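You operate a simulated robot arm through the tools that you are given. There is no shell and no other tool. Be economical: measure what you need, move in short steps, check, and stop when the job is done.

You are at the controls of a simulated robot arm. One attempt, no reset.

## Task
Put things in order on the door end of the plank table. At the end: the white pot is in the beige small crate; the black sink plug stands where the white pot stood; the brown long clay lump from the door end of the plank table stands where the brown round brush stood; the brown round brush from the door end of the plank table stands where the black sink plug stood; whatever was shut is shut again. Leave all else as you found it, and nothing knocked over.

It is judged by the outcome, as a careful person would: the job done as asked, and still so three seconds after it is handed in. It fails if anything else is knocked over, pushed out of place, dropped, spilled or broken.

## Robot
A 7-joint arm with a two-finger parallel gripper, fixed in place. Base frame: the origin is at the foot of the arm, x ahead of it, y to its left, z up; the work surface is at about z = 0. Units: mm, degrees, N and s.
With the tool pointing down near the work surface it reaches from about 240 to 620 mm from the base axis. Its first joint turns from -66.0 to 66.0 degrees. Payload 2.6 kg.
The TCP is the grasp point between the finger pads, 30 mm short of the fingertips. In the tool frame z runs along the fingers and y along their closing line. Largest opening 94 mm; finger width 28, thickness 10; the body of the gripper, 50 by 96 mm, starts 55 mm behind the TCP.
Orientation is that of the tool frame in the base frame, as a unit quaternion [x, y, z, w]. With the fingers straight down and closing along the base's y, the tool's x points along the base's -x, its y along +y and its z along -z.

## Interface
- The arm moves only by the tool move_arm. Its argument "steps" is a list of rows, each a list of 7 numbers: the turn, a rotation vector about the tool's x, y, z in degrees, then the shift along the tool's x, y, z in mm, then the closure in counts, from 0 (fully open) to 255 (shut). In form: [[wx, wy, wz, dx, dy, dz, grip], ...]. A call has 1 to 10 rows; each row shifts and turns the commanded pose from where the row before left it, along the tool's axes as they then stand. Each row takes 0.2 s and may step no farther than 50 mm and 8.6 degrees from the row before; otherwise, or with a gripper value out of range, the whole call is refused. Where a pose cannot be reached the arm comes as near as it can. A force on the tool above 40 N (or 10 N above the force at the start of the call, whichever is more), or a blocked arm, ends the call early, and 0.2 s more pass. Each finger travels about 72 mm/s and halts on what it meets, pressing with about 38 N; the grip force reading is that of the motor and also rises with nothing between the fingers. The clock runs only during rows and for 0.2 s after the last one: add rows that do not move to give the fingers time. It gives the time, the measured TCP pose, the force on the tool (base axes), the opening and the grip force at its end, in the units of the frame above (readings bear some noise), with the torque about the TCP (base axes, N m) and any sound that the robot's microphone picked up.
- Cameras (640 x 400 px; columns grow to the right, rows downward): "scene" is fixed at [17.5, 422.5, 561]; the picture's right is [-0.90, -0.44, 0.00], its down [-0.27, 0.54, -0.80] and it looks along [0.35, -0.72, -0.60] (base axes); focal length 356 px, centre (320, 200). "wrist" rides on the gripper at [76, 14, -103] in the tool frame; the picture's right is [-0.18, 0.98, 0.00], its down [-0.75, -0.14, -0.64] and it looks along [-0.63, -0.12, 0.77] (tool axes); focal length 243 px, centre (320, 200). There is no depth. A picture from a camera that has moved, and an enlarged one, comes with that camera's place and axes in the base frame and with its lens.
- camera(camera): a new picture of that camera. The clock stands still meanwhile.
- close_up(camera, box): a new picture of the part [left, top, right, bottom] of that camera's present view, enlarged. The clock stands still meanwhile.
- finish_job(): hands the job in; it is judged then, once.

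Work in short steps. Places have to be worked out from the pictures, the camera data and where the tool is seen: move nearer, look again, correct. Check each grasp and each placing, and mend what went wrong. You have 120 turns and 76 pictures in all, those below and enlarged ones among them. Open the gripper and draw the arm clear of the work before you hand the job in, unless the task says otherwise; then end with one line.

The tools are called after "Call:" as a command line: name --pt "numbers of a row" for each row, then --argument value for the rest, lists and objects as JSON in quotes. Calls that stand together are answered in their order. move_arm: Moves the arm, as the interface text tells. Its arguments: {"type":"object","properties":{"steps":{"type":"array","items":{"type":"array","items":{"type":"number"}}}},"required":["steps"]} The other tools are called the same way: camera (camera) takes a picture; close_up (camera, box) takes an enlarged picture of a part of a camera's view; finish_job () hands the job in.

At the start:

```text
t: 0.0
ee_pos: [459.4, 0.1, 273.6]
orientation: [0.0, 1.0, 0.0, 0.0]
force: [-0.9, -0.5, 0.0]
ft_torque: [-0.01, -0.01, -0.03]
grip_width: 93.8
grasp_force: 0.0
```

scene: 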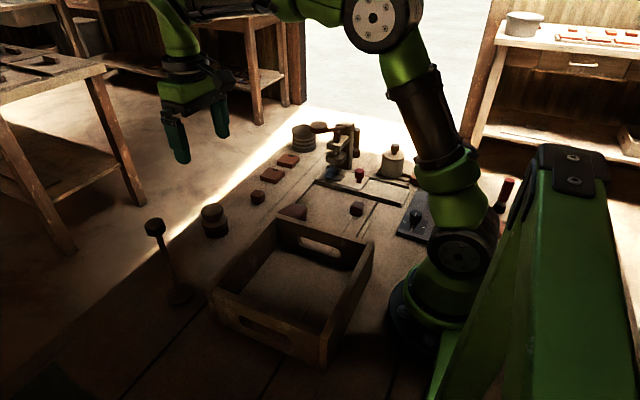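
wrist: 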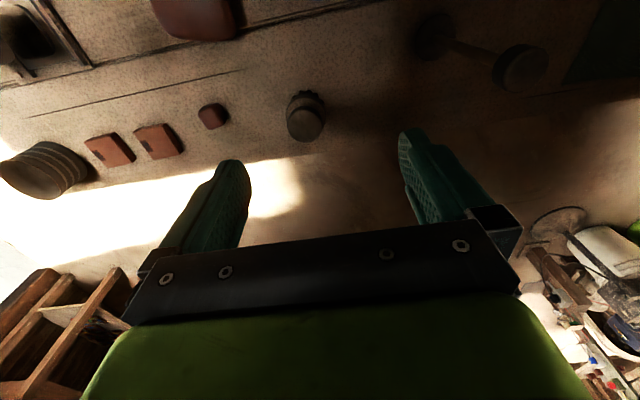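

The first pictures show a crowded table. I'll enlarge the scene to identify the objects.

Call:
close_up --camera "scene" --box '[230, 110, 430, 235]'

Call:
close_up --camera "scene" --box '[130, 180, 390, 342]'

Call:
close_up --camera "scene" --box '[340, 110, 540, 235]'

```text
3.20 times, centred on (330, 172) of scene
camera zoom: at [17.5, 422.5, 561.0], right [-0.9, -0.44, 0.0], down [-0.27, 0.54, -0.8], along [0.35, -0.72, -0.6], focal length 1140 px, centre (288, 288)
```

zoom: 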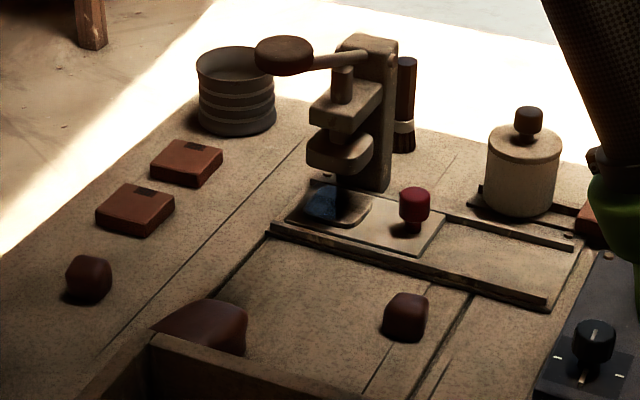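

```text
2.46 times, centred on (260, 261) of scene
camera zoom: at [17.5, 422.5, 561.0], right [-0.9, -0.44, 0.0], down [-0.27, 0.54, -0.8], along [0.35, -0.72, -0.6], focal length 877 px, centre (468, 50)
```

zoom: 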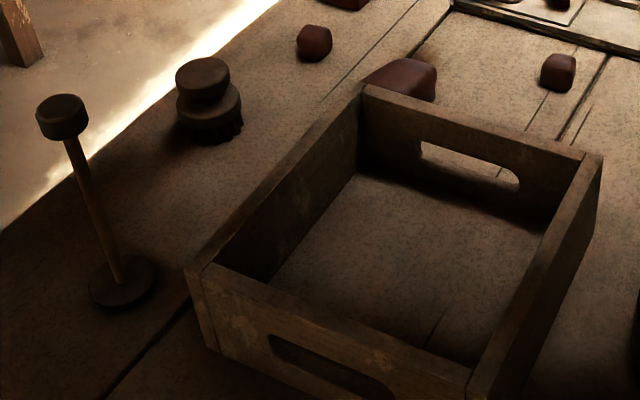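

```text
3.20 times, centred on (440, 172) of scene
camera zoom: at [17.5, 422.5, 561.0], right [-0.9, -0.44, 0.0], down [-0.27, 0.54, -0.8], along [0.35, -0.72, -0.6], focal length 1140 px, centre (-64, 288)
```

zoom: 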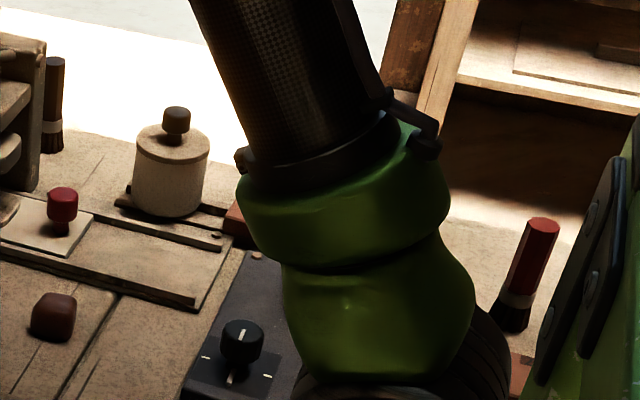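

I'll enlarge the wrist view to identify the knobbed item, the stick and others.

Call:
close_up --camera "wrist" --box '[220, 0, 620, 250]'

Call:
close_up --camera "wrist" --box '[0, 0, 320, 200]'

```text
1.60 times, centred on (420, 125) of wrist
camera zoom: at [382.0, 14.2, 377.2], right [0.18, 0.98, 0.0], down [0.75, -0.14, 0.64], along [0.63, -0.12, -0.77], focal length 388 px, centre (160, 320)
```

zoom: 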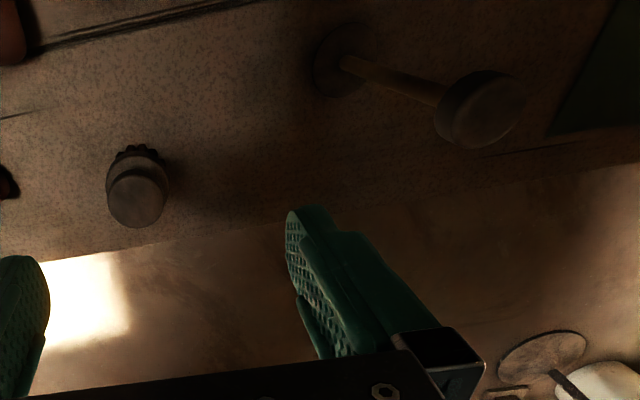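

```text
2.00 times, centred on (160, 100) of wrist
camera zoom: at [382.0, 14.2, 377.2], right [0.18, 0.98, 0.0], down [0.75, -0.14, 0.64], along [0.63, -0.12, -0.77], focal length 485 px, centre (640, 400)
```

zoom: 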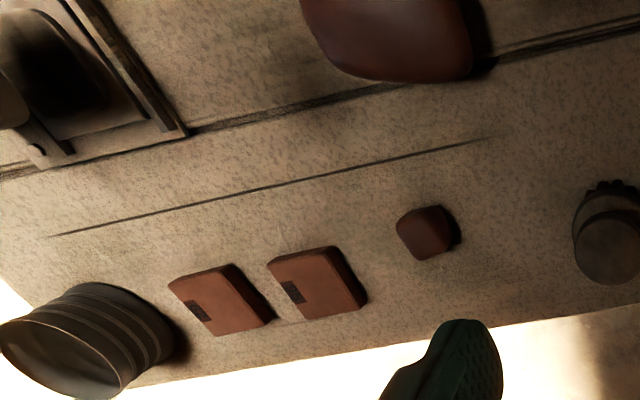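

The item at about (508, -19) looks like the round brush with tufts below. I don't see the sink plug yet, so I'll swing the arm towards the door end to look around there.

Call:
move_arm --pt "0 0 6 0 -48 -5 0" --pt "0 0 6 0 -48 -5 0" --pt "0 0 6 0 -48 -5 0" --pt "0 0 6 0 -48 -5 0" --pt "0 0 6 0 -48 -5 0" --pt "0 0 6 0 -48 -5 0"

Call:
camera --camera "wrist"

Call:
camera --camera "scene"

```text
t: 1.4
ee_pos: [386.2, -274.8, 301.9]
orientation: [0.31, 0.951, 0.0, 0.0]
force: [0.3, 0.7, 0.1]
ft_torque: [0.0, 0.01, 0.02]
grip_width: 94.0
grasp_force: 0.0
```

```text
68 pictures are left
camera wrist: at [331.6, -218.0, 406.5], right [0.73, 0.69, 0.0], down [0.53, -0.56, 0.64], along [0.44, -0.47, -0.77], focal length 243 px, centre (320, 200)
```

wrist: 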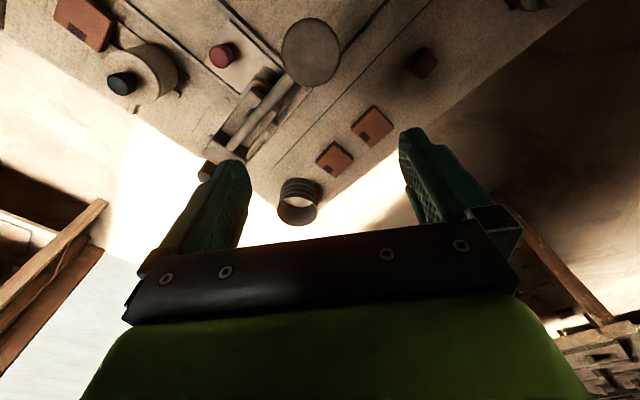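

```text
67 pictures are left
```

scene: 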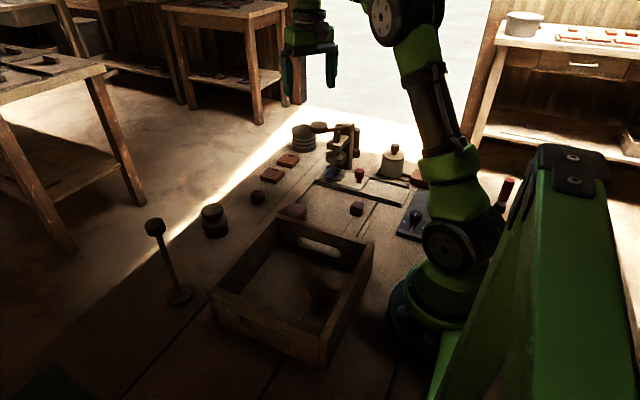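

I'll enlarge the tray, press and jar area.

Call:
close_up --camera "wrist" --box '[40, 0, 360, 200]'

Call:
close_up --camera "scene" --box '[280, 110, 440, 210]'

Call:
close_up --camera "scene" --box '[380, 140, 540, 240]'

```text
2.00 times, centred on (200, 100) of wrist
camera zoom: at [331.6, -218.0, 406.5], right [0.73, 0.69, 0.0], down [0.53, -0.56, 0.64], along [0.44, -0.47, -0.77], focal length 485 px, centre (560, 400)
```

zoom: 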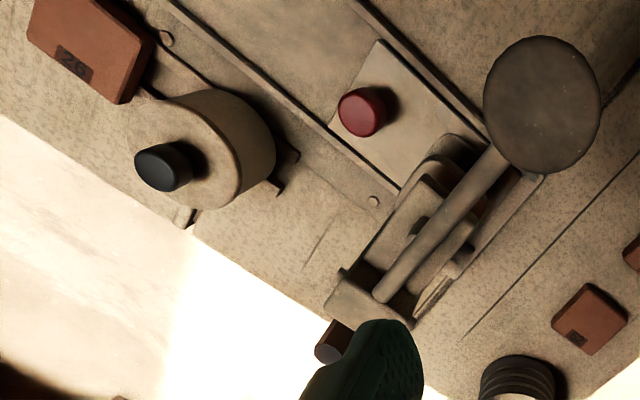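

```text
4.00 times, centred on (360, 160) of scene
camera zoom: at [17.5, 422.5, 561.0], right [-0.9, -0.44, 0.0], down [-0.27, 0.54, -0.8], along [0.35, -0.72, -0.6], focal length 1425 px, centre (160, 360)
```

zoom: 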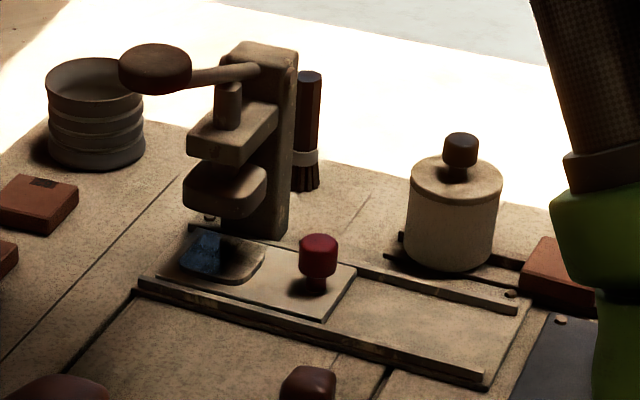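

```text
4.00 times, centred on (460, 190) of scene
camera zoom: at [17.5, 422.5, 561.0], right [-0.9, -0.44, 0.0], down [-0.27, 0.54, -0.8], along [0.35, -0.72, -0.6], focal length 1425 px, centre (-240, 240)
```

zoom: 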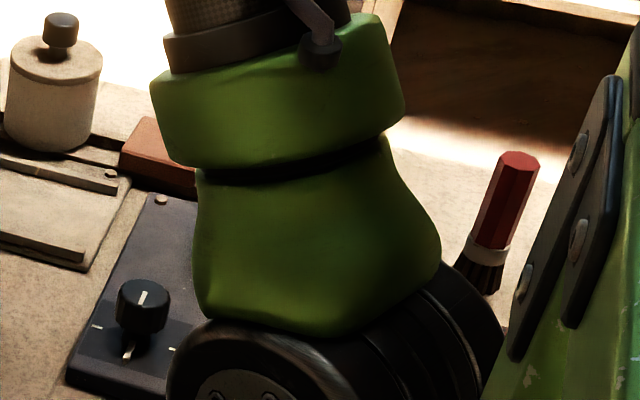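

The tray belongs to a press, and no plug is visible on this side. I'll swing back to the other side and look there.

Call:
move_arm --pt "0 0 -6 0 48 0 0" --pt "0 0 -6 0 48 0 0" --pt "0 0 -6 0 48 0 0" --pt "0 0 -6 0 48 0 0" --pt "0 0 -6 0 48 0 0" --pt "0 0 -6 0 48 0 0" --pt "0 0 -6 0 48 0 0" --pt "0 0 -6 0 48 0 0" --pt "0 0 -6 0 48 0 0"

Call:
camera --camera "wrist"

```text
t: 3.4
ee_pos: [471.9, 132.0, 303.4]
orientation: [-0.157, 0.988, 0.0, 0.0]
force: [-0.3, 0.0, -1.1]
ft_torque: [0.0, -0.01, 0.0]
grip_width: 94.3
grasp_force: 0.1
```

```text
63 pictures are left
camera wrist: at [393.8, 122.4, 406.6], right [-0.13, 0.99, 0.0], down [0.76, 0.1, 0.64], along [0.64, 0.08, -0.77], focal length 243 px, centre (320, 200)
```

wrist: 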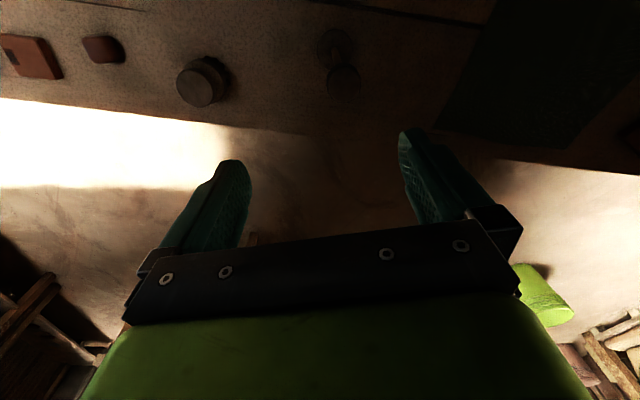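

A dark area lies further left. I'll turn on and look again, this time pulling in a bit as well.

Call:
move_arm --pt "0 0 -6 0 48 0 0" --pt "0 0 -6 0 48 0 0" --pt "0 0 -6 0 48 0 0" --pt "0 0 -6 0 48 0 0" --pt "0 0 0 50 0 0 0" --pt "0 0 0 50 0 0 0"

Call:
camera --camera "wrist"

Call:
camera --camera "scene"

```text
t: 4.8
ee_pos: [313.0, 236.9, 302.4]
orientation: [-0.358, 0.934, 0.001, 0.001]
force: [0.2, 0.0, -0.8]
ft_torque: [0.02, 0.0, 0.03]
grip_width: 93.9
grasp_force: 0.1
```

```text
62 pictures are left
camera wrist: at [244.9, 195.7, 406.5], right [-0.52, 0.85, 0.0], down [0.65, 0.4, 0.64], along [0.55, 0.33, -0.77], focal length 243 px, centre (320, 200)
```

wrist: 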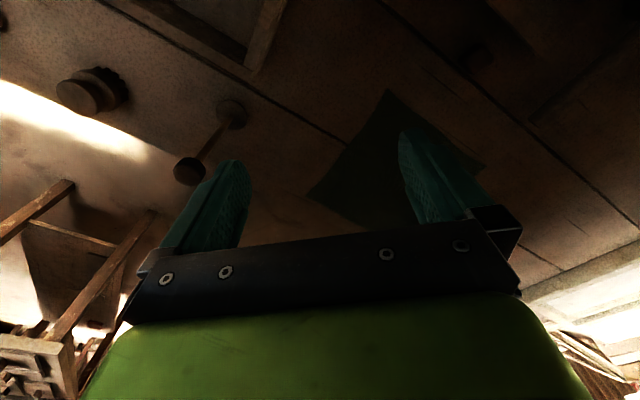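

```text
61 pictures are left
```

scene: 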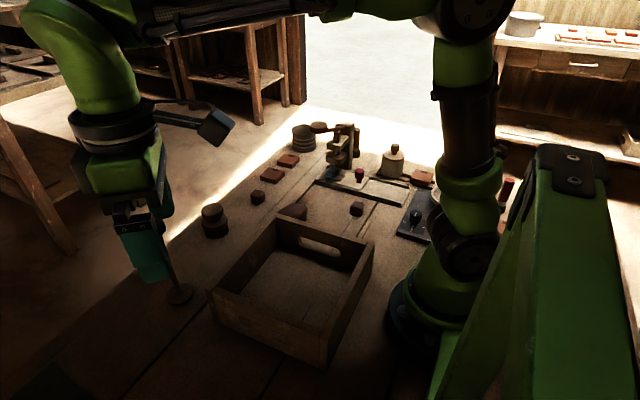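

I'll enlarge the dark upper right and the dark-panel area, where a new pale object shows.

Call:
close_up --camera "wrist" --box '[320, 0, 640, 200]'

Call:
close_up --camera "scene" --box '[360, 130, 520, 230]'

Call:
close_up --camera "wrist" --box '[20, 40, 260, 190]'

```text
2.00 times, centred on (480, 100) of wrist
camera zoom: at [244.9, 195.7, 406.5], right [-0.52, 0.85, 0.0], down [0.65, 0.4, 0.64], along [0.55, 0.33, -0.77], focal length 485 px, centre (0, 400)
```

zoom: 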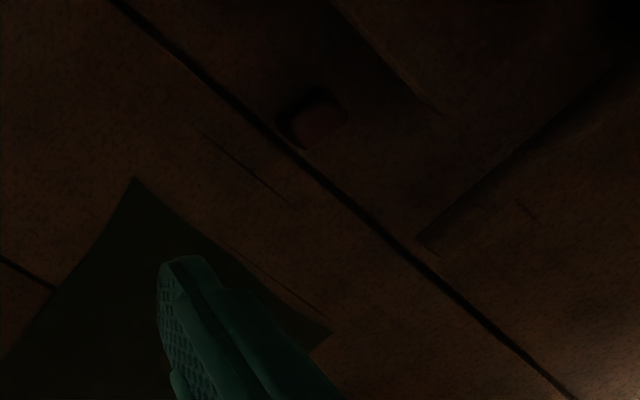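

```text
4.00 times, centred on (440, 180) of scene
camera zoom: at [17.5, 422.6, 561.0], right [-0.9, -0.44, 0.0], down [-0.27, 0.54, -0.8], along [0.35, -0.72, -0.6], focal length 1425 px, centre (-160, 280)
```

zoom: 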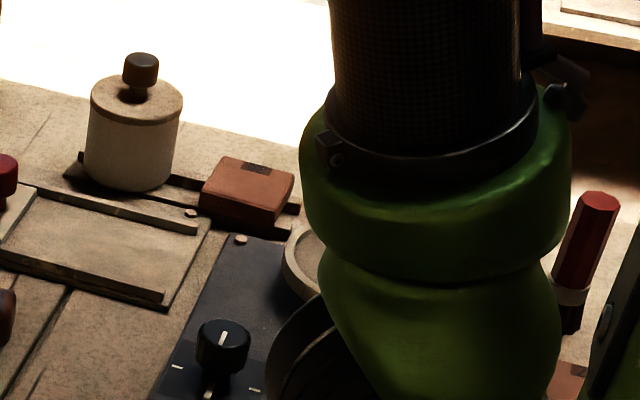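

```text
2.67 times, centred on (140, 115) of wrist
camera zoom: at [244.9, 195.7, 406.5], right [-0.52, 0.85, 0.0], down [0.65, 0.4, 0.64], along [0.55, 0.33, -0.77], focal length 647 px, centre (800, 427)
```

zoom: 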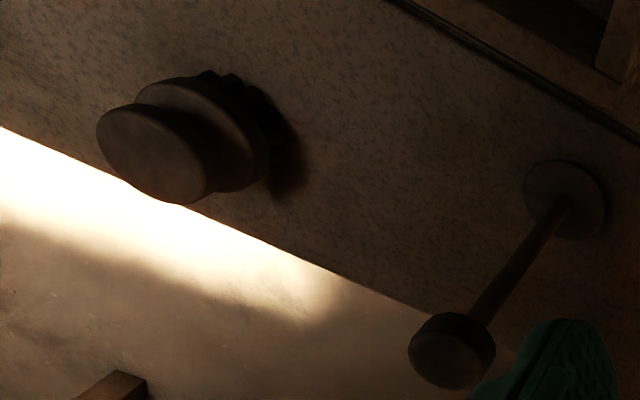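

I'll enlarge the stemmed object and the round brush in the fixed camera. The arm blocks part of this view, so I swing it back to the middle and retract first.

Call:
move_arm --pt "0 0 6 0 -40 0 0" --pt "0 0 6 0 -40 0 0" --pt "0 0 6 0 -40 0 0" --pt "0 0 6 0 -40 0 0" --pt "0 0 6 0 -40 0 0" --pt "0 0 6 0 -40 0 0" --pt "0 0 6 0 -40 0 0"

Call:
close_up --camera "scene" --box '[120, 195, 280, 320]'

Call:
camera --camera "wrist"

```text
t: 6.4
ee_pos: [423.5, -15.2, 302.3]
orientation: [0.0, 1.0, 0.0, 0.0]
force: [0.2, -0.3, -0.2]
ft_torque: [-0.02, -0.03, -0.04]
grip_width: 94.1
grasp_force: 0.1
```

```text
3.20 times, centred on (200, 258) of scene
camera zoom: at [17.5, 422.5, 561.0], right [-0.9, -0.44, 0.0], down [-0.27, 0.54, -0.8], along [0.35, -0.72, -0.6], focal length 1140 px, centre (704, 16)
```

zoom: 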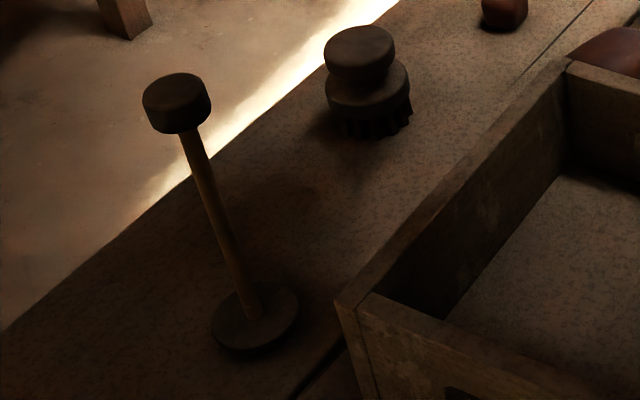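

```text
56 pictures are left
camera wrist: at [345.9, -0.1, 406.7], right [0.19, 0.98, 0.0], down [0.75, -0.14, 0.64], along [0.63, -0.12, -0.77], focal length 243 px, centre (320, 200)
```

wrist: 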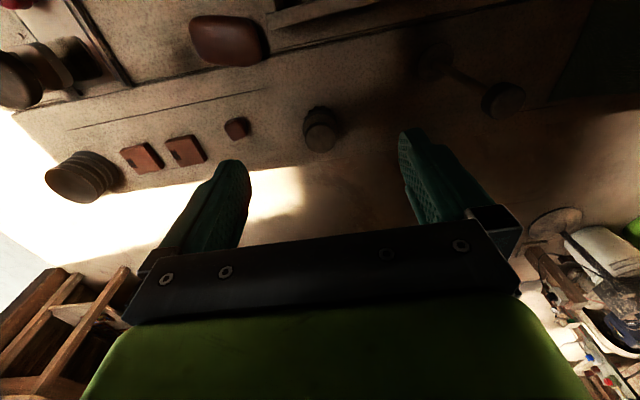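

The stemmed item's identity is uncertain. I'll take a straight-down view by tilting the wrist, above the crate and door end region.

Call:
move_arm --pt "0 0 0 23 -41 -10 0" --pt "0 0 0 23 -41 -10 0" --pt "0 0 0 23 -41 -10 0" --pt "0 0 0 23 -41 -10 0" --pt "0 8 0 0 0 0 0" --pt "0 8 0 0 0 0 0" --pt "0 8 0 0 0 0 0" --pt "0 8 0 0 0 0 0" --pt "0 7 0 0 0 0 0"

Call:
camera --camera "wrist"

```text
t: 8.4
ee_pos: [330.2, -178.8, 340.0]
orientation: [-0.001, 0.965, 0.004, -0.263]
force: [-0.4, -0.7, 0.5]
ft_torque: [-0.01, 0.02, -0.01]
grip_width: 94.0
grasp_force: 0.1
out of reach, approached as far as the arm can: row 8, 9
```

```text
55 pictures are left
camera wrist: at [315.8, -166.4, 468.2], right [0.16, 0.98, -0.08], down [0.97, -0.14, 0.17], along [0.16, -0.11, -0.98], focal length 243 px, centre (320, 200)
```

wrist: 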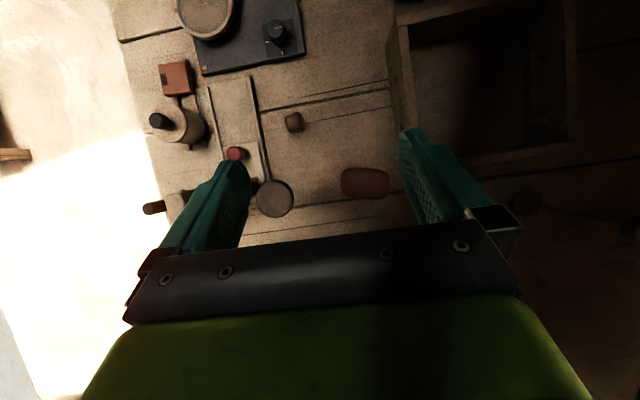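

No plug appears here. I'll look straight down over the left side too.

Call:
move_arm --pt "0 0 0 0 50 0 0" --pt "0 0 0 0 50 0 0" --pt "0 0 0 0 50 0 0" --pt "0 0 0 0 50 0 0" --pt "0 0 0 0 50 0 0" --pt "0 0 0 0 50 0 0" --pt "0 0 0 0 50 0 0" --pt "0 0 0 0 50 0 0"

Call:
camera --camera "wrist"

```text
t: 10.2
ee_pos: [331.8, 219.4, 344.9]
orientation: [0.001, 0.965, 0.005, -0.262]
force: [-0.4, 0.0, 0.1]
ft_torque: [0.0, 0.01, -0.04]
grip_width: 93.9
grasp_force: 0.1
```

```text
54 pictures are left
camera wrist: at [317.5, 232.6, 472.2], right [0.16, 0.98, -0.08], down [0.97, -0.15, 0.17], along [0.16, -0.11, -0.98], focal length 243 px, centre (320, 200)
```

wrist: 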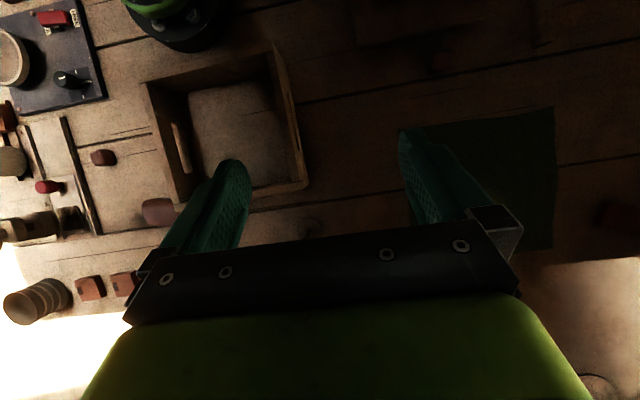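

I'll enlarge the right half, where dark shapes appear, and the upper left.

Call:
close_up --camera "wrist" --box '[300, 0, 640, 260]'

Call:
close_up --camera "wrist" --box '[0, 0, 220, 140]'

```text
1.54 times, centred on (470, 130) of wrist
camera zoom: at [317.5, 232.6, 472.2], right [0.16, 0.98, -0.08], down [0.97, -0.15, 0.17], along [0.16, -0.11, -0.98], focal length 373 px, centre (89, 308)
```

zoom: 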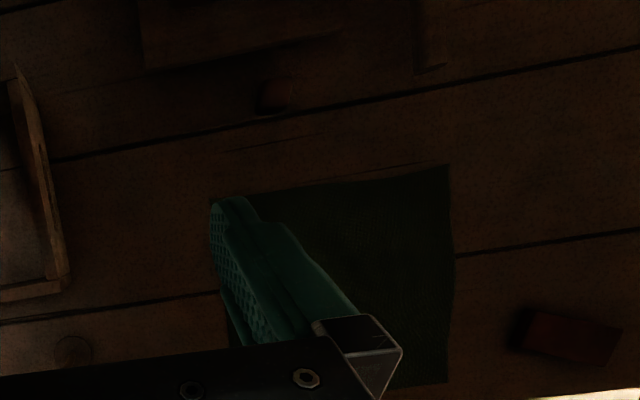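

```text
2.86 times, centred on (110, 70) of wrist
camera zoom: at [317.5, 232.6, 472.2], right [0.16, 0.98, -0.08], down [0.97, -0.15, 0.17], along [0.16, -0.11, -0.98], focal length 693 px, centre (920, 571)
```

zoom: 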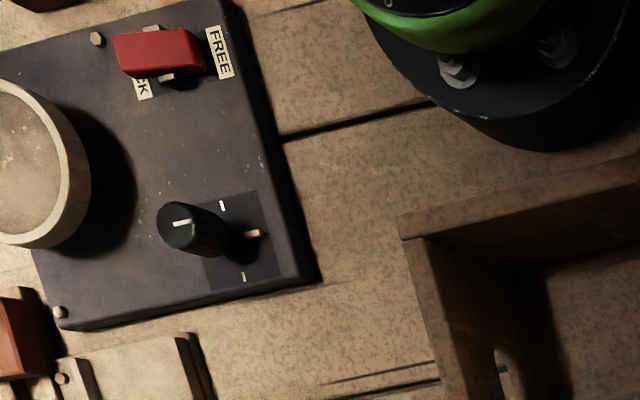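

I'll undo the tilt and move in for a near look at the stemmed object.

Call:
move_arm --pt "0 -7.6 0 0 0 0 0" --pt "0 -7.6 0 0 0 0 0" --pt "0 -7.6 0 0 0 0 0" --pt "0 -7.6 0 0 0 0 0" --pt "0 0 0 0 -30 40 0" --pt "0 0 0 0 -30 40 0" --pt "0 0 0 0 0 40 0"

Call:
camera --camera "wrist"

```text
t: 11.8
ee_pos: [330.6, 162.2, 222.8]
orientation: [0.002, 1.0, 0.006, -0.001]
force: [-0.1, 0.1, -0.8]
ft_torque: [-0.01, 0.03, -0.02]
grip_width: 94.1
grasp_force: 0.1
```

```text
51 pictures are left
camera wrist: at [253.2, 175.7, 326.8], right [0.19, 0.98, 0.01], down [0.75, -0.15, 0.64], along [0.63, -0.11, -0.77], focal length 243 px, centre (320, 200)
```

wrist: 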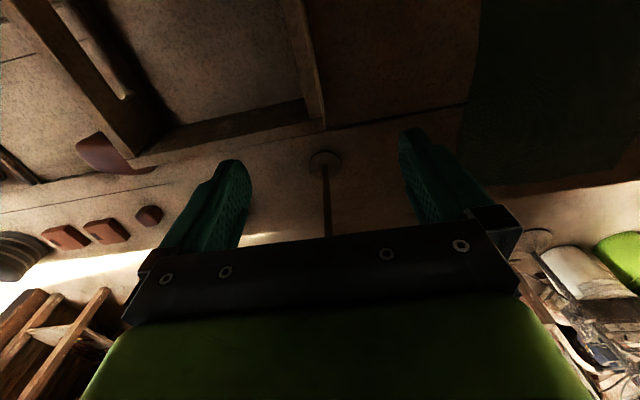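

The base disc is visible between the fingers; I'll enlarge it.

Call:
close_up --camera "wrist" --box '[270, 130, 400, 240]'

Call:
close_up --camera "scene" --box '[140, 205, 220, 305]'

```text
3.64 times, centred on (335, 185) of wrist
camera zoom: at [253.2, 175.7, 326.8], right [0.19, 0.98, 0.01], down [0.75, -0.15, 0.64], along [0.63, -0.11, -0.77], focal length 882 px, centre (266, 254)
```

zoom: 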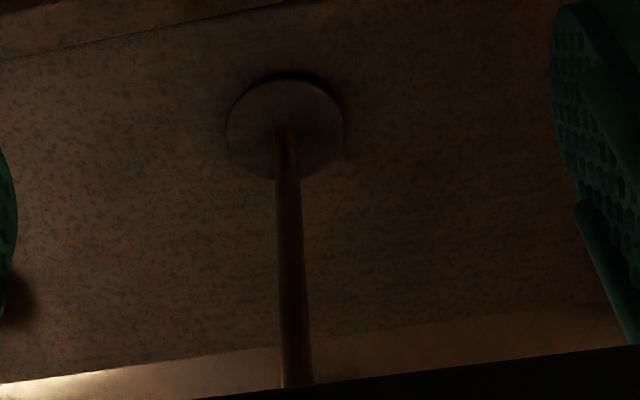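

```text
4.00 times, centred on (180, 255) of scene
camera zoom: at [17.5, 422.5, 561.0], right [-0.9, -0.44, 0.0], down [-0.27, 0.54, -0.8], along [0.35, -0.72, -0.6], focal length 1425 px, centre (880, -20)
```

zoom: 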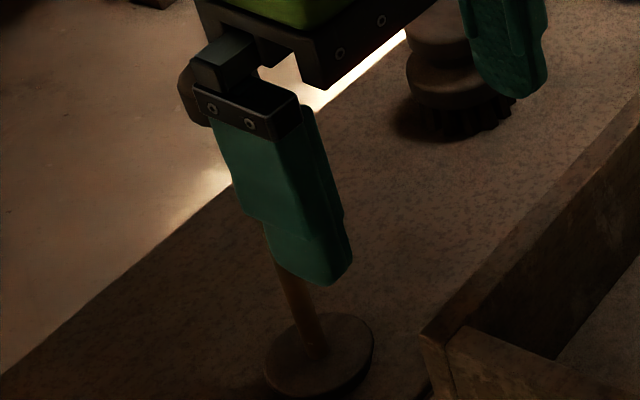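

The stemmed thing is brown wood, not a black plug. Something dark sits in the slide nest under the press, so I'll bring the camera low in front of the press to look under it.

Call:
move_arm --pt "0 0 0 6 -46 -6 0" --pt "0 0 0 6 -46 -6 0" --pt "0 0 0 6 -46 -6 0" --pt "0 0 0 6 -46 -6 0" --pt "0 0 0 6 -46 -6 0" --pt "0 0 0 6 -46 -6 0"

Call:
move_arm --pt "0 0 8 0 0 0 0" --pt "0 0 8 0 0 0 0" --pt "0 0 8 0 0 0 0" --pt "0 0 8 0 0 0 0" --pt "0 0 8 0 0 0 0" --pt "0 0 8 0 0 0 0" --pt "0 0 8 0 0 0 0" --pt "0 0 8 0 0 0 0" --pt "0 0 8 0 0 0 0"

Call:
move_arm --pt "0 -8 0 0 0 0 0" --pt "0 -8 0 0 0 0 0" --pt "0 -8 0 0 0 0 0"

Call:
camera --camera "wrist"

```text
t: 13.2
ee_pos: [295.2, -115.3, 257.3]
orientation: [0.001, 1.0, 0.005, 0.001]
force: [0.7, -0.3, 0.2]
ft_torque: [-0.01, 0.01, -0.01]
grip_width: 94.0
grasp_force: 0.0
```

```text
t: 15.2
ee_pos: [294.2, -115.8, 256.7]
orientation: [0.59, 0.808, 0.004, -0.003]
force: [0.4, 0.7, 0.3]
ft_torque: [0.05, 0.02, 0.03]
grip_width: 94.2
grasp_force: 0.1
```

```text
t: 16.0
ee_pos: [294.5, -115.6, 256.5]
orientation: [0.576, 0.791, -0.119, 0.166]
force: [0.7, -0.2, 0.6]
ft_torque: [-0.01, -0.01, -0.01]
grip_width: 93.8
grasp_force: 0.1
```

```text
48 pictures are left
camera wrist: at [272.8, -5.0, 321.5], right [0.99, 0.14, 0.08], down [0.0, -0.46, 0.89], along [0.16, -0.88, -0.45], focal length 243 px, centre (320, 200)
```

wrist: 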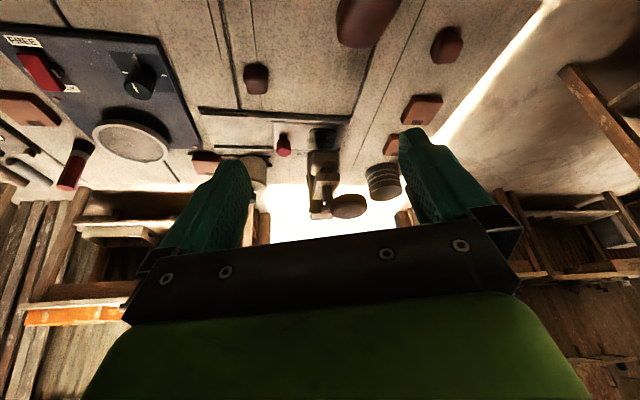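

The camera now faces the press (picture is upside down). I'll enlarge it.

Call:
close_up --camera "wrist" --box '[240, 90, 400, 220]'

Call:
close_up --camera "wrist" --box '[0, 20, 280, 220]'

```text
3.08 times, centred on (320, 155) of wrist
camera zoom: at [272.8, -5.0, 321.5], right [0.99, 0.14, 0.08], down [0.0, -0.46, 0.89], along [0.16, -0.88, -0.45], focal length 746 px, centre (320, 338)
```

zoom: 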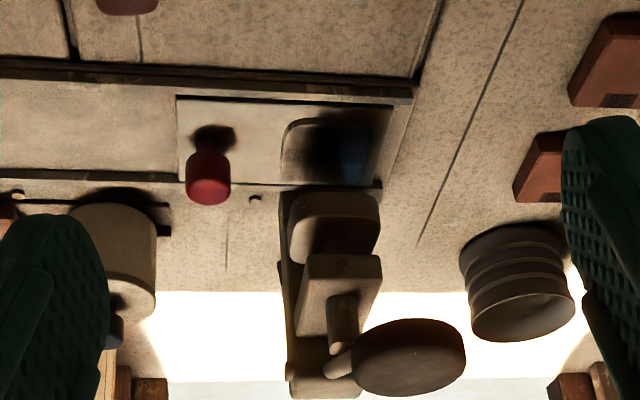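

```text
2.00 times, centred on (140, 120) of wrist
camera zoom: at [272.8, -5.0, 321.5], right [0.99, 0.14, 0.08], down [0.0, -0.46, 0.89], along [0.16, -0.88, -0.45], focal length 485 px, centre (680, 360)
```

zoom: 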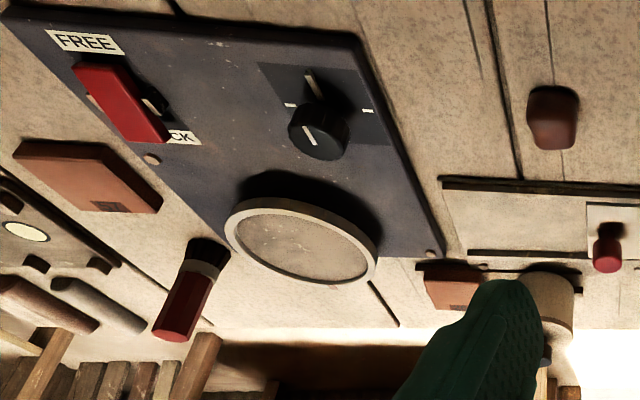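

No plug there either. A small dark item at about (187, 427) on the left end deserves a look, so I'll swing over there and view outward.

Call:
move_arm --pt "0 8 0 0 0 0 0" --pt "0 8 0 0 0 0 0" --pt "0 8 0 0 0 0 0" --pt "0 0 -8 0 0 -10 0" --pt "0 0 -8 0 0 -10 0" --pt "0 0 -8 0 0 -10 0" --pt "0 0 -8 0 0 -10 0" --pt "0 0 -8 0 0 -10 0"

Call:
move_arm --pt "0 0 -8 0 42 0 0" --pt "0 0 -8 0 42 0 0" --pt "0 0 -8 0 42 0 0" --pt "0 0 -8 0 42 0 0" --pt "0 0 -8 0 42 0 0" --pt "0 0 -8 0 42 0 0" --pt "0 0 -8 0 42 0 0" --pt "0 0 -8 0 42 0 0" --pt "0 0 -8 0 42 0 0"

Call:
camera --camera "wrist"

```text
t: 17.8
ee_pos: [294.3, -114.4, 307.2]
orientation: [0.276, 0.961, 0.005, -0.001]
force: [1.2, -0.6, -0.8]
ft_torque: [-0.03, -0.01, 0.02]
grip_width: 93.9
grasp_force: 0.0
```

```text
t: 19.8
ee_pos: [296.4, 238.5, 311.7]
orientation: [-0.342, 0.94, 0.004, 0.001]
force: [0.0, 0.2, 0.2]
ft_torque: [-0.01, 0.03, -0.02]
grip_width: 94.2
grasp_force: 0.0
```

```text
45 pictures are left
camera wrist: at [227.9, 199.5, 413.4], right [-0.49, 0.87, 0.01], down [0.67, 0.37, 0.65], along [0.56, 0.32, -0.76], focal length 243 px, centre (320, 200)
```

wrist: 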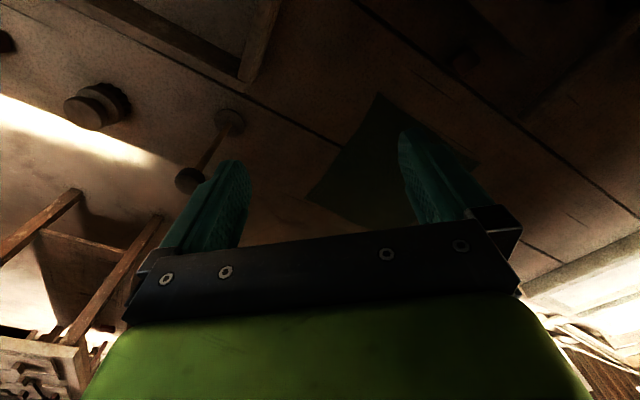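

I'll go on turning to face the left end directly.

Call:
move_arm --pt "0 0 -8 0 42 0 0" --pt "0 0 -8 0 42 0 0" --pt "0 0 -8 0 42 0 0" --pt "0 0 -8 20 0 0 0" --pt "0 0 -8 20 0 0 0" --pt "0 0 -8 20 0 0 0" --pt "0 -8 0 0 0 0 0" --pt "0 -8 0 0 0 0 0"

Call:
camera --camera "wrist"

```text
t: 21.6
ee_pos: [183.9, 265.9, 310.6]
orientation: [-0.688, 0.712, 0.101, 0.103]
force: [0.3, -0.1, -0.7]
ft_torque: [0.02, -0.01, -0.04]
grip_width: 94.0
grasp_force: 0.1
```

```text
44 pictures are left
camera wrist: at [164.7, 164.0, 387.7], right [-0.98, 0.21, 0.05], down [0.16, 0.53, 0.83], along [0.15, 0.82, -0.55], focal length 243 px, centre (320, 200)
```

wrist: 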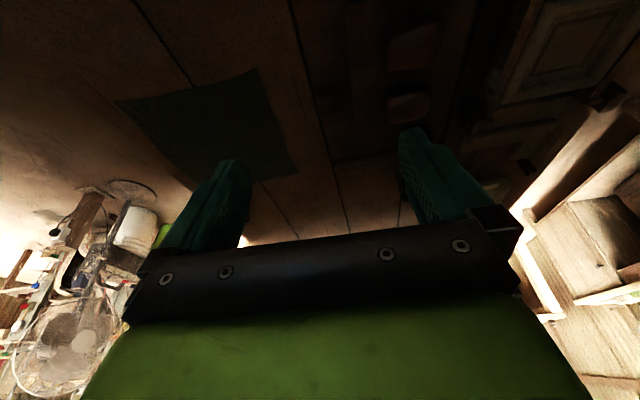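

Several dark items appear at upper right; I'll enlarge.

Call:
close_up --camera "wrist" --box '[320, 0, 520, 125]'

Call:
close_up --camera "wrist" --box '[400, 0, 640, 200]'

```text
3.20 times, centred on (420, 62) of wrist
camera zoom: at [164.7, 164.0, 387.7], right [-0.98, 0.21, 0.05], down [0.16, 0.53, 0.83], along [0.15, 0.82, -0.55], focal length 776 px, centre (0, 640)
```

zoom: 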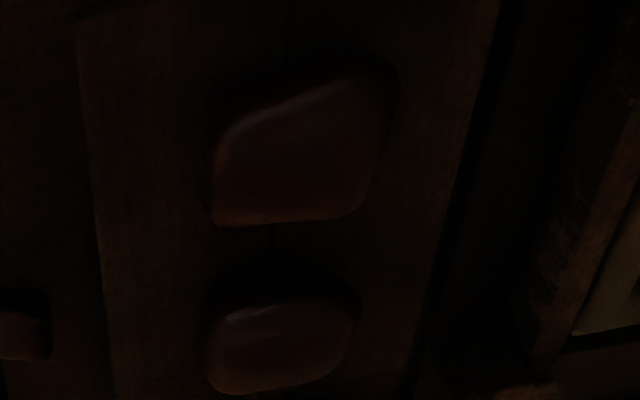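

```text
2.00 times, centred on (520, 100) of wrist
camera zoom: at [164.7, 164.0, 387.7], right [-0.98, 0.21, 0.05], down [0.16, 0.53, 0.83], along [0.15, 0.82, -0.55], focal length 485 px, centre (-80, 400)
```

zoom: 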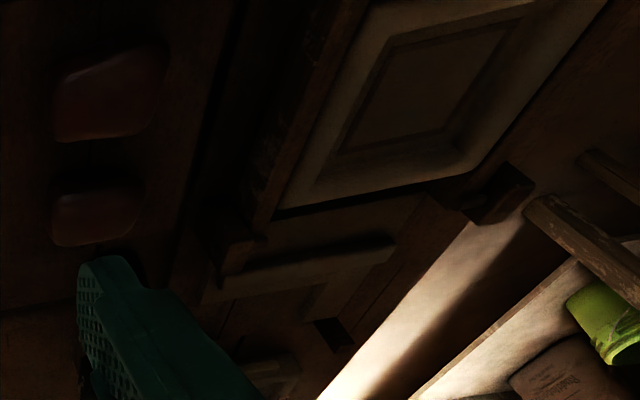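

The left end has only clay lumps on a board. I'll go back to the door end and study the jar and what surrounds it from above.

Call:
move_arm --pt "0 8 0 0 0 0 0" --pt "0 8 0 0 0 0 0" --pt "0 0 8 0 0 0 0" --pt "0 0 8 0 0 0 0" --pt "0 0 8 0 0 0 0" --pt "0 0 8 0 0 0 0" --pt "0 0 8 0 -45 0 0" --pt "0 0 8 0 -45 0 0" --pt "0 0 8 0 -45 0 0" --pt "0 0 8 0 -45 0 0"

Call:
move_arm --pt "0 0 8 0 -45 0 0" --pt "0 0 8 0 -45 0 0" --pt "0 0 8 0 -45 0 0" --pt "0 0 8 0 -45 0 0" --pt "0 0 8 0 -45 0 0" --pt "0 0 8 0 -45 0 0" --pt "0 0 8 0 -45 0 0" --pt "0 0 8 0 -45 0 0" --pt "0 0 8 0 -45 0 0" --pt "0 0 8 0 -45 0 0"

Call:
camera --camera "wrist"

```text
t: 23.8
ee_pos: [307.4, 137.0, 308.8]
orientation: [-0.205, 0.979, 0.005, 0.001]
force: [-0.3, 0.8, -0.4]
ft_torque: [0.0, -0.03, -0.01]
grip_width: 94.0
grasp_force: 0.0
```

```text
t: 26.0
ee_pos: [218.9, -267.0, 305.4]
orientation: [0.471, 0.882, 0.004, -0.002]
force: [0.3, -0.3, -0.7]
ft_torque: [-0.02, 0.03, 0.0]
grip_width: 94.1
grasp_force: 0.1
```

```text
41 pictures are left
camera wrist: at [187.3, -197.2, 408.6], right [0.92, 0.39, 0.0], down [0.3, -0.71, 0.64], along [0.25, -0.58, -0.77], focal length 243 px, centre (320, 200)
```

wrist: 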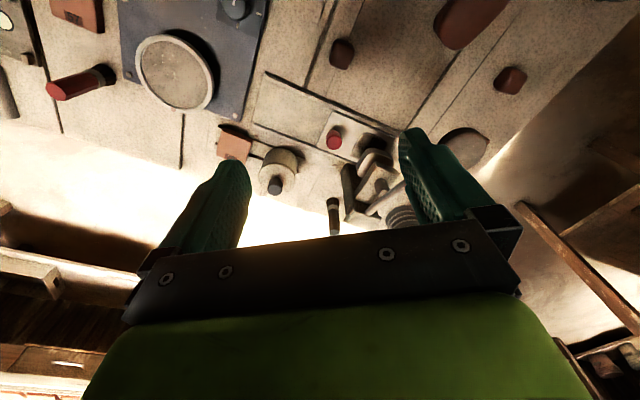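

I'll enlarge the jar, press and brush region.

Call:
close_up --camera "wrist" --box '[205, 80, 425, 240]'

Call:
close_up --camera "wrist" --box '[0, 0, 260, 170]'

```text
2.50 times, centred on (315, 160) of wrist
camera zoom: at [187.3, -197.2, 408.6], right [0.92, 0.39, 0.0], down [0.3, -0.71, 0.64], along [0.25, -0.58, -0.77], focal length 606 px, centre (332, 300)
```

zoom: 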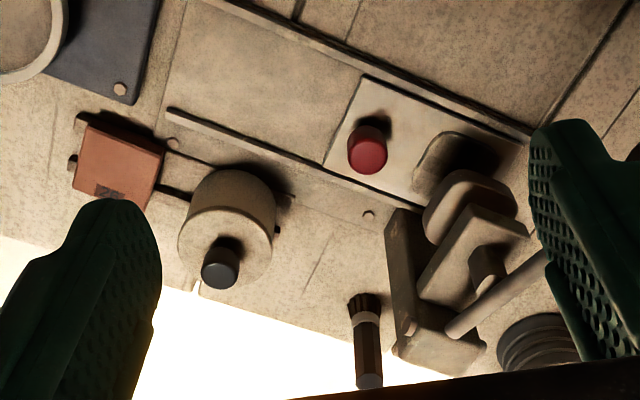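

```text
2.35 times, centred on (130, 85) of wrist
camera zoom: at [187.3, -197.2, 408.6], right [0.92, 0.39, 0.0], down [0.3, -0.71, 0.64], along [0.25, -0.58, -0.77], focal length 571 px, centre (767, 471)
```

zoom: 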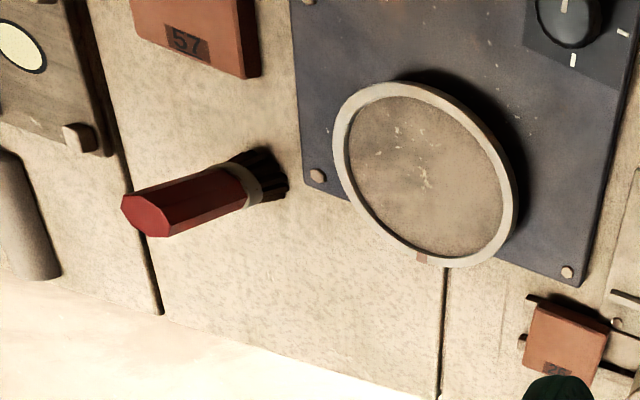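

To judge colours with the door light behind me, I'll look at the knobbed brush and the stemmed object from the door side.

Call:
move_arm --pt "0 0 -8 0 45 0 0" --pt "0 0 -8 0 45 0 0" --pt "0 0 -8 0 45 0 0" --pt "0 0 -8 0 45 0 0" --pt "0 0 -8 0 45 0 0" --pt "0 0 -8 0 45 0 0" --pt "0 0 -8 0 45 0 0"

Call:
move_arm --pt "0 0 -8 -20 0 10 0" --pt "0 0 -8 -20 0 10 0" --pt "0 0 -8 -20 0 10 0" --pt "0 0 -8 0 0 10 0" --pt "0 0 -8 0 0 10 0" --pt "0 0 -8 0 -20 10 0" --pt "0 -8 0 0 -20 10 0" --pt "0 -8 0 0 0 0 0" --pt "0 -8 0 0 0 0 0"

Call:
camera --camera "wrist"

```text
t: 27.6
ee_pos: [381.5, -10.4, 307.3]
orientation: [0.001, 1.0, 0.005, 0.0]
force: [-0.6, 0.1, -0.8]
ft_torque: [0.02, -0.01, -0.02]
grip_width: 94.3
grasp_force: 0.0
```

```text
t: 29.6
ee_pos: [468.8, -31.5, 237.3]
orientation: [-0.396, 0.893, 0.09, 0.193]
force: [0.0, 0.7, -1.0]
ft_torque: [-0.01, -0.02, 0.02]
grip_width: 94.1
grasp_force: 0.1
```

```text
38 pictures are left
camera wrist: at [381.6, -105.0, 300.3], right [-0.62, 0.78, 0.08], down [0.39, 0.21, 0.9], along [0.68, 0.58, -0.44], focal length 243 px, centre (320, 200)
```

wrist: 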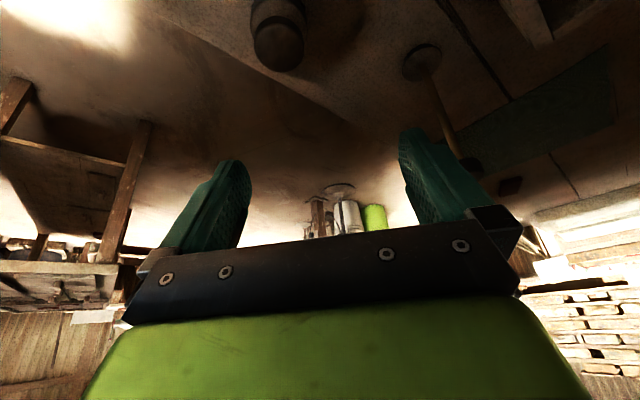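

Call:
close_up --camera "wrist" --box '[230, 0, 500, 190]'

```text
2.11 times, centred on (365, 95) of wrist
camera zoom: at [381.6, -105.0, 300.3], right [-0.62, 0.78, 0.08], down [0.39, 0.21, 0.9], along [0.68, 0.58, -0.44], focal length 511 px, centre (225, 421)
```

zoom: 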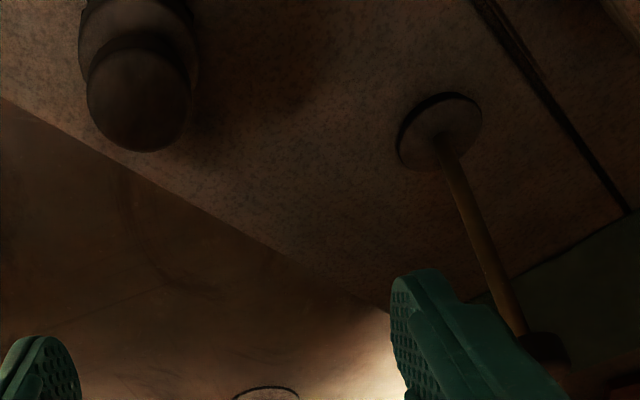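

The stemmed object has neutral dark-grey discs and a black head, and nothing else fits, so I take it as the black sink plug. The tufted knob is the round brush and the lidded cream jar the white pot. I'll level the tool, then go hover over the jar.

Call:
move_arm --pt "0 8 0 0 0 0 0" --pt "0 8 0 0 0 0 0" --pt "0 8 0 0 0 0 0" --pt "0 0 8 0 0 0 0" --pt "0 0 8 0 0 0 0" --pt "0 0 8 0 0 0 0" --pt "0 0 8 0 0 0 0" --pt "0 0 8 0 0 0 0" --pt "0 0 8 0 0 0 0" --pt "0 0 8 0 0 0 0"

```text
t: 31.8
ee_pos: [468.2, -31.1, 237.2]
orientation: [0.072, 0.997, 0.005, -0.001]
force: [0.3, -0.6, 0.9]
ft_torque: [0.0, 0.01, 0.01]
grip_width: 93.9
grasp_force: 0.0
```

Call:
move_arm --pt "0 0 0 19.6 -44.2 0 0" --pt "0 0 0 19.6 -44.2 0 0" --pt "0 0 0 19.6 -44.2 0 0" --pt "0 0 0 19.6 -44.2 0 0" --pt "0 0 0 19.6 -44.2 0 0" --pt "0 0 0 19.6 -44.2 0 0" --pt "0 0 0 19.6 -44.2 0 0" --pt "0 0 0 19.6 -44.2 0 0" --pt "0 0 0 19.6 -44.2 0 0" --pt "0 0 0 19.6 -44.2 0 0"

Call:
camera --camera "wrist"

```text
t: 32.8
ee_pos: [377.6, -175.8, 237.0]
orientation: [0.056, 0.998, 0.018, 0.008]
force: [-4.1, 18.2, 5.3]
ft_torque: [0.12, 0.16, -0.52]
grip_width: 84.8
grasp_force: 0.0
stopped in row 5: the force on the tool passed its limit at 57 N (the readings are from after the stop); the commanded pose is now the measured one
```

```text
36 pictures are left
camera wrist: at [299.8, -157.2, 339.8], right [0.29, 0.96, 0.04], down [0.72, -0.25, 0.65], along [0.63, -0.16, -0.76], focal length 243 px, centre (320, 200)
```

wrist: 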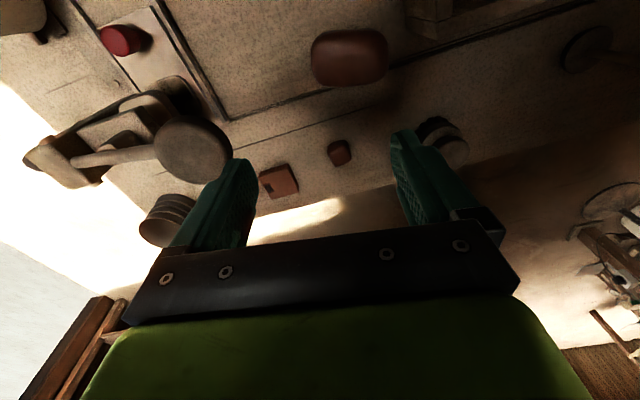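

I touched the press lever's knob, which is higher than I judged. I'll back off in +y and up, then check the lever.

Call:
move_arm --pt "0 0 0 -5 25 -5 0" --pt "0 0 0 -5 25 -30 0" --pt "0 0 0 0 10 -45 0"

Call:
close_up --camera "scene" --box '[280, 110, 440, 210]'

```text
t: 33.6
ee_pos: [389.9, -123.2, 318.9]
orientation: [0.055, 0.998, 0.013, 0.008]
force: [0.0, 0.2, -0.2]
ft_torque: [-0.02, 0.0, -0.01]
grip_width: 94.0
grasp_force: 0.1
```

```text
4.00 times, centred on (360, 160) of scene
camera zoom: at [17.5, 422.5, 561.0], right [-0.9, -0.44, 0.0], down [-0.27, 0.54, -0.8], along [0.35, -0.72, -0.6], focal length 1425 px, centre (160, 360)
```

zoom: 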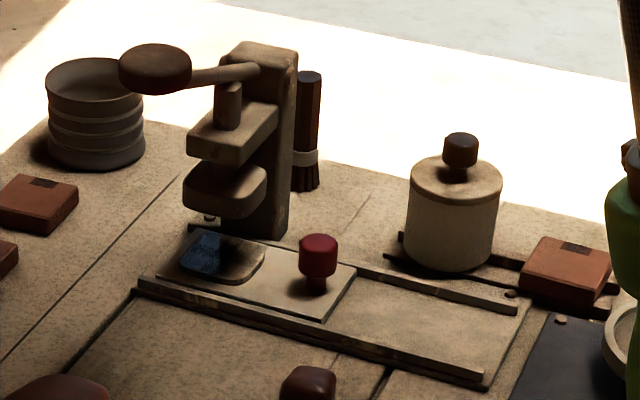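

The lever and everything else are unchanged. I'll correct the slight tool tilt and travel on well above the press, to hover over the jar.

Call:
move_arm --pt "1.4 1.0 0 0 0 0 0" --pt "0 0 0 17.5 -40.6 0 0" --pt "0 0 0 17.5 -40.6 0 0" --pt "0 0 0 17.5 -40.6 0 0" --pt "0 0 0 17.5 -40.6 0 0" --pt "0 0 0 17.5 -40.6 0 0" --pt "0 0 0 17.5 -40.6 0 0" --pt "0 0 0 17.5 -40.6 0 0" --pt "0 0 0 17.5 -40.6 0 0"

Call:
camera --camera "wrist"

```text
t: 35.6
ee_pos: [215.3, -430.9, 317.5]
orientation: [0.056, 0.998, 0.002, 0.0]
force: [0.9, 0.5, 0.7]
ft_torque: [0.02, 0.0, -0.02]
grip_width: 94.0
grasp_force: 0.0
```

```text
34 pictures are left
camera wrist: at [140.2, -409.2, 421.1], right [0.29, 0.96, 0.0], down [0.73, -0.23, 0.64], along [0.61, -0.19, -0.77], focal length 243 px, centre (320, 200)
```

wrist: 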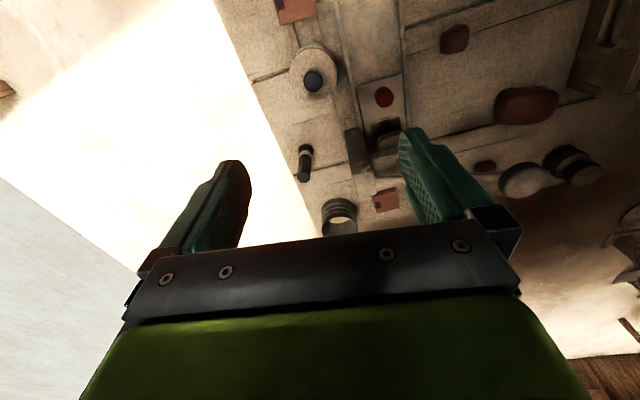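

The arm reaches this spot. Triangulating both cameras puts the jar at about (213, -440) with the knob's top near z = 100. I'll centre and descend to z ≈ 150 to check.

Call:
move_arm --pt "0 0 0 1 -10 40 0" --pt "0 0 0 0 0 45 0" --pt "0 0 0 0 0 45 0" --pt "0 0 0 0 0 35 0"

Call:
camera --camera "wrist"

```text
t: 36.6
ee_pos: [214.1, -440.4, 151.3]
orientation: [0.056, 0.998, 0.001, 0.0]
force: [0.8, 0.5, 0.4]
ft_torque: [-0.04, -0.01, -0.01]
grip_width: 93.9
grasp_force: 0.0
```

```text
33 pictures are left
camera wrist: at [138.6, -417.8, 255.3], right [0.29, 0.96, 0.0], down [0.73, -0.23, 0.64], along [0.61, -0.19, -0.77], focal length 243 px, centre (320, 200)
```

wrist: 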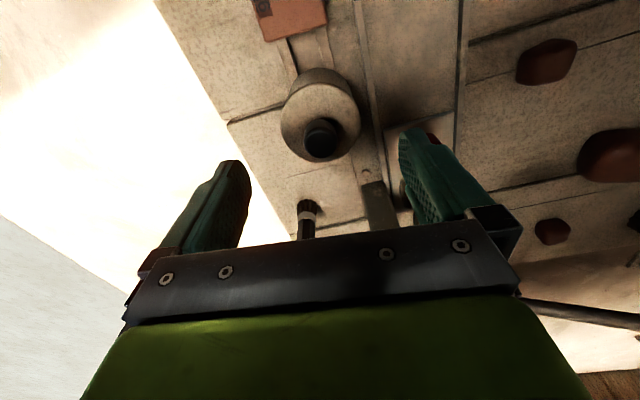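

The jar lies 4.5 mm behind the tool, at (209.5, -439). I'll correct that and lower to z = 53, fingers either side of the body.

Call:
move_arm --pt "0 0 0 4.6 0.5 25 0" --pt "0 0 0 0 0 35 0" --pt "0 0 0 0 0 25 0" --pt "0 0 0 0 0 13 0" --pt "0 0 0 0 0 0 0"

Call:
camera --camera "wrist"

```text
t: 37.8
ee_pos: [208.6, -438.8, 53.2]
orientation: [0.056, 0.998, 0.001, -0.001]
force: [-0.6, 0.5, 0.5]
ft_torque: [0.0, 0.01, -0.01]
grip_width: 94.0
grasp_force: 0.0
```

```text
32 pictures are left
camera wrist: at [133.1, -416.2, 157.7], right [0.29, 0.96, 0.0], down [0.73, -0.23, 0.64], along [0.61, -0.19, -0.77], focal length 243 px, centre (320, 200)
```

wrist: 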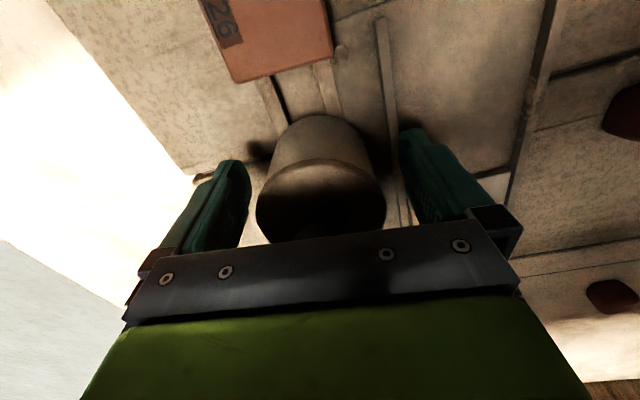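

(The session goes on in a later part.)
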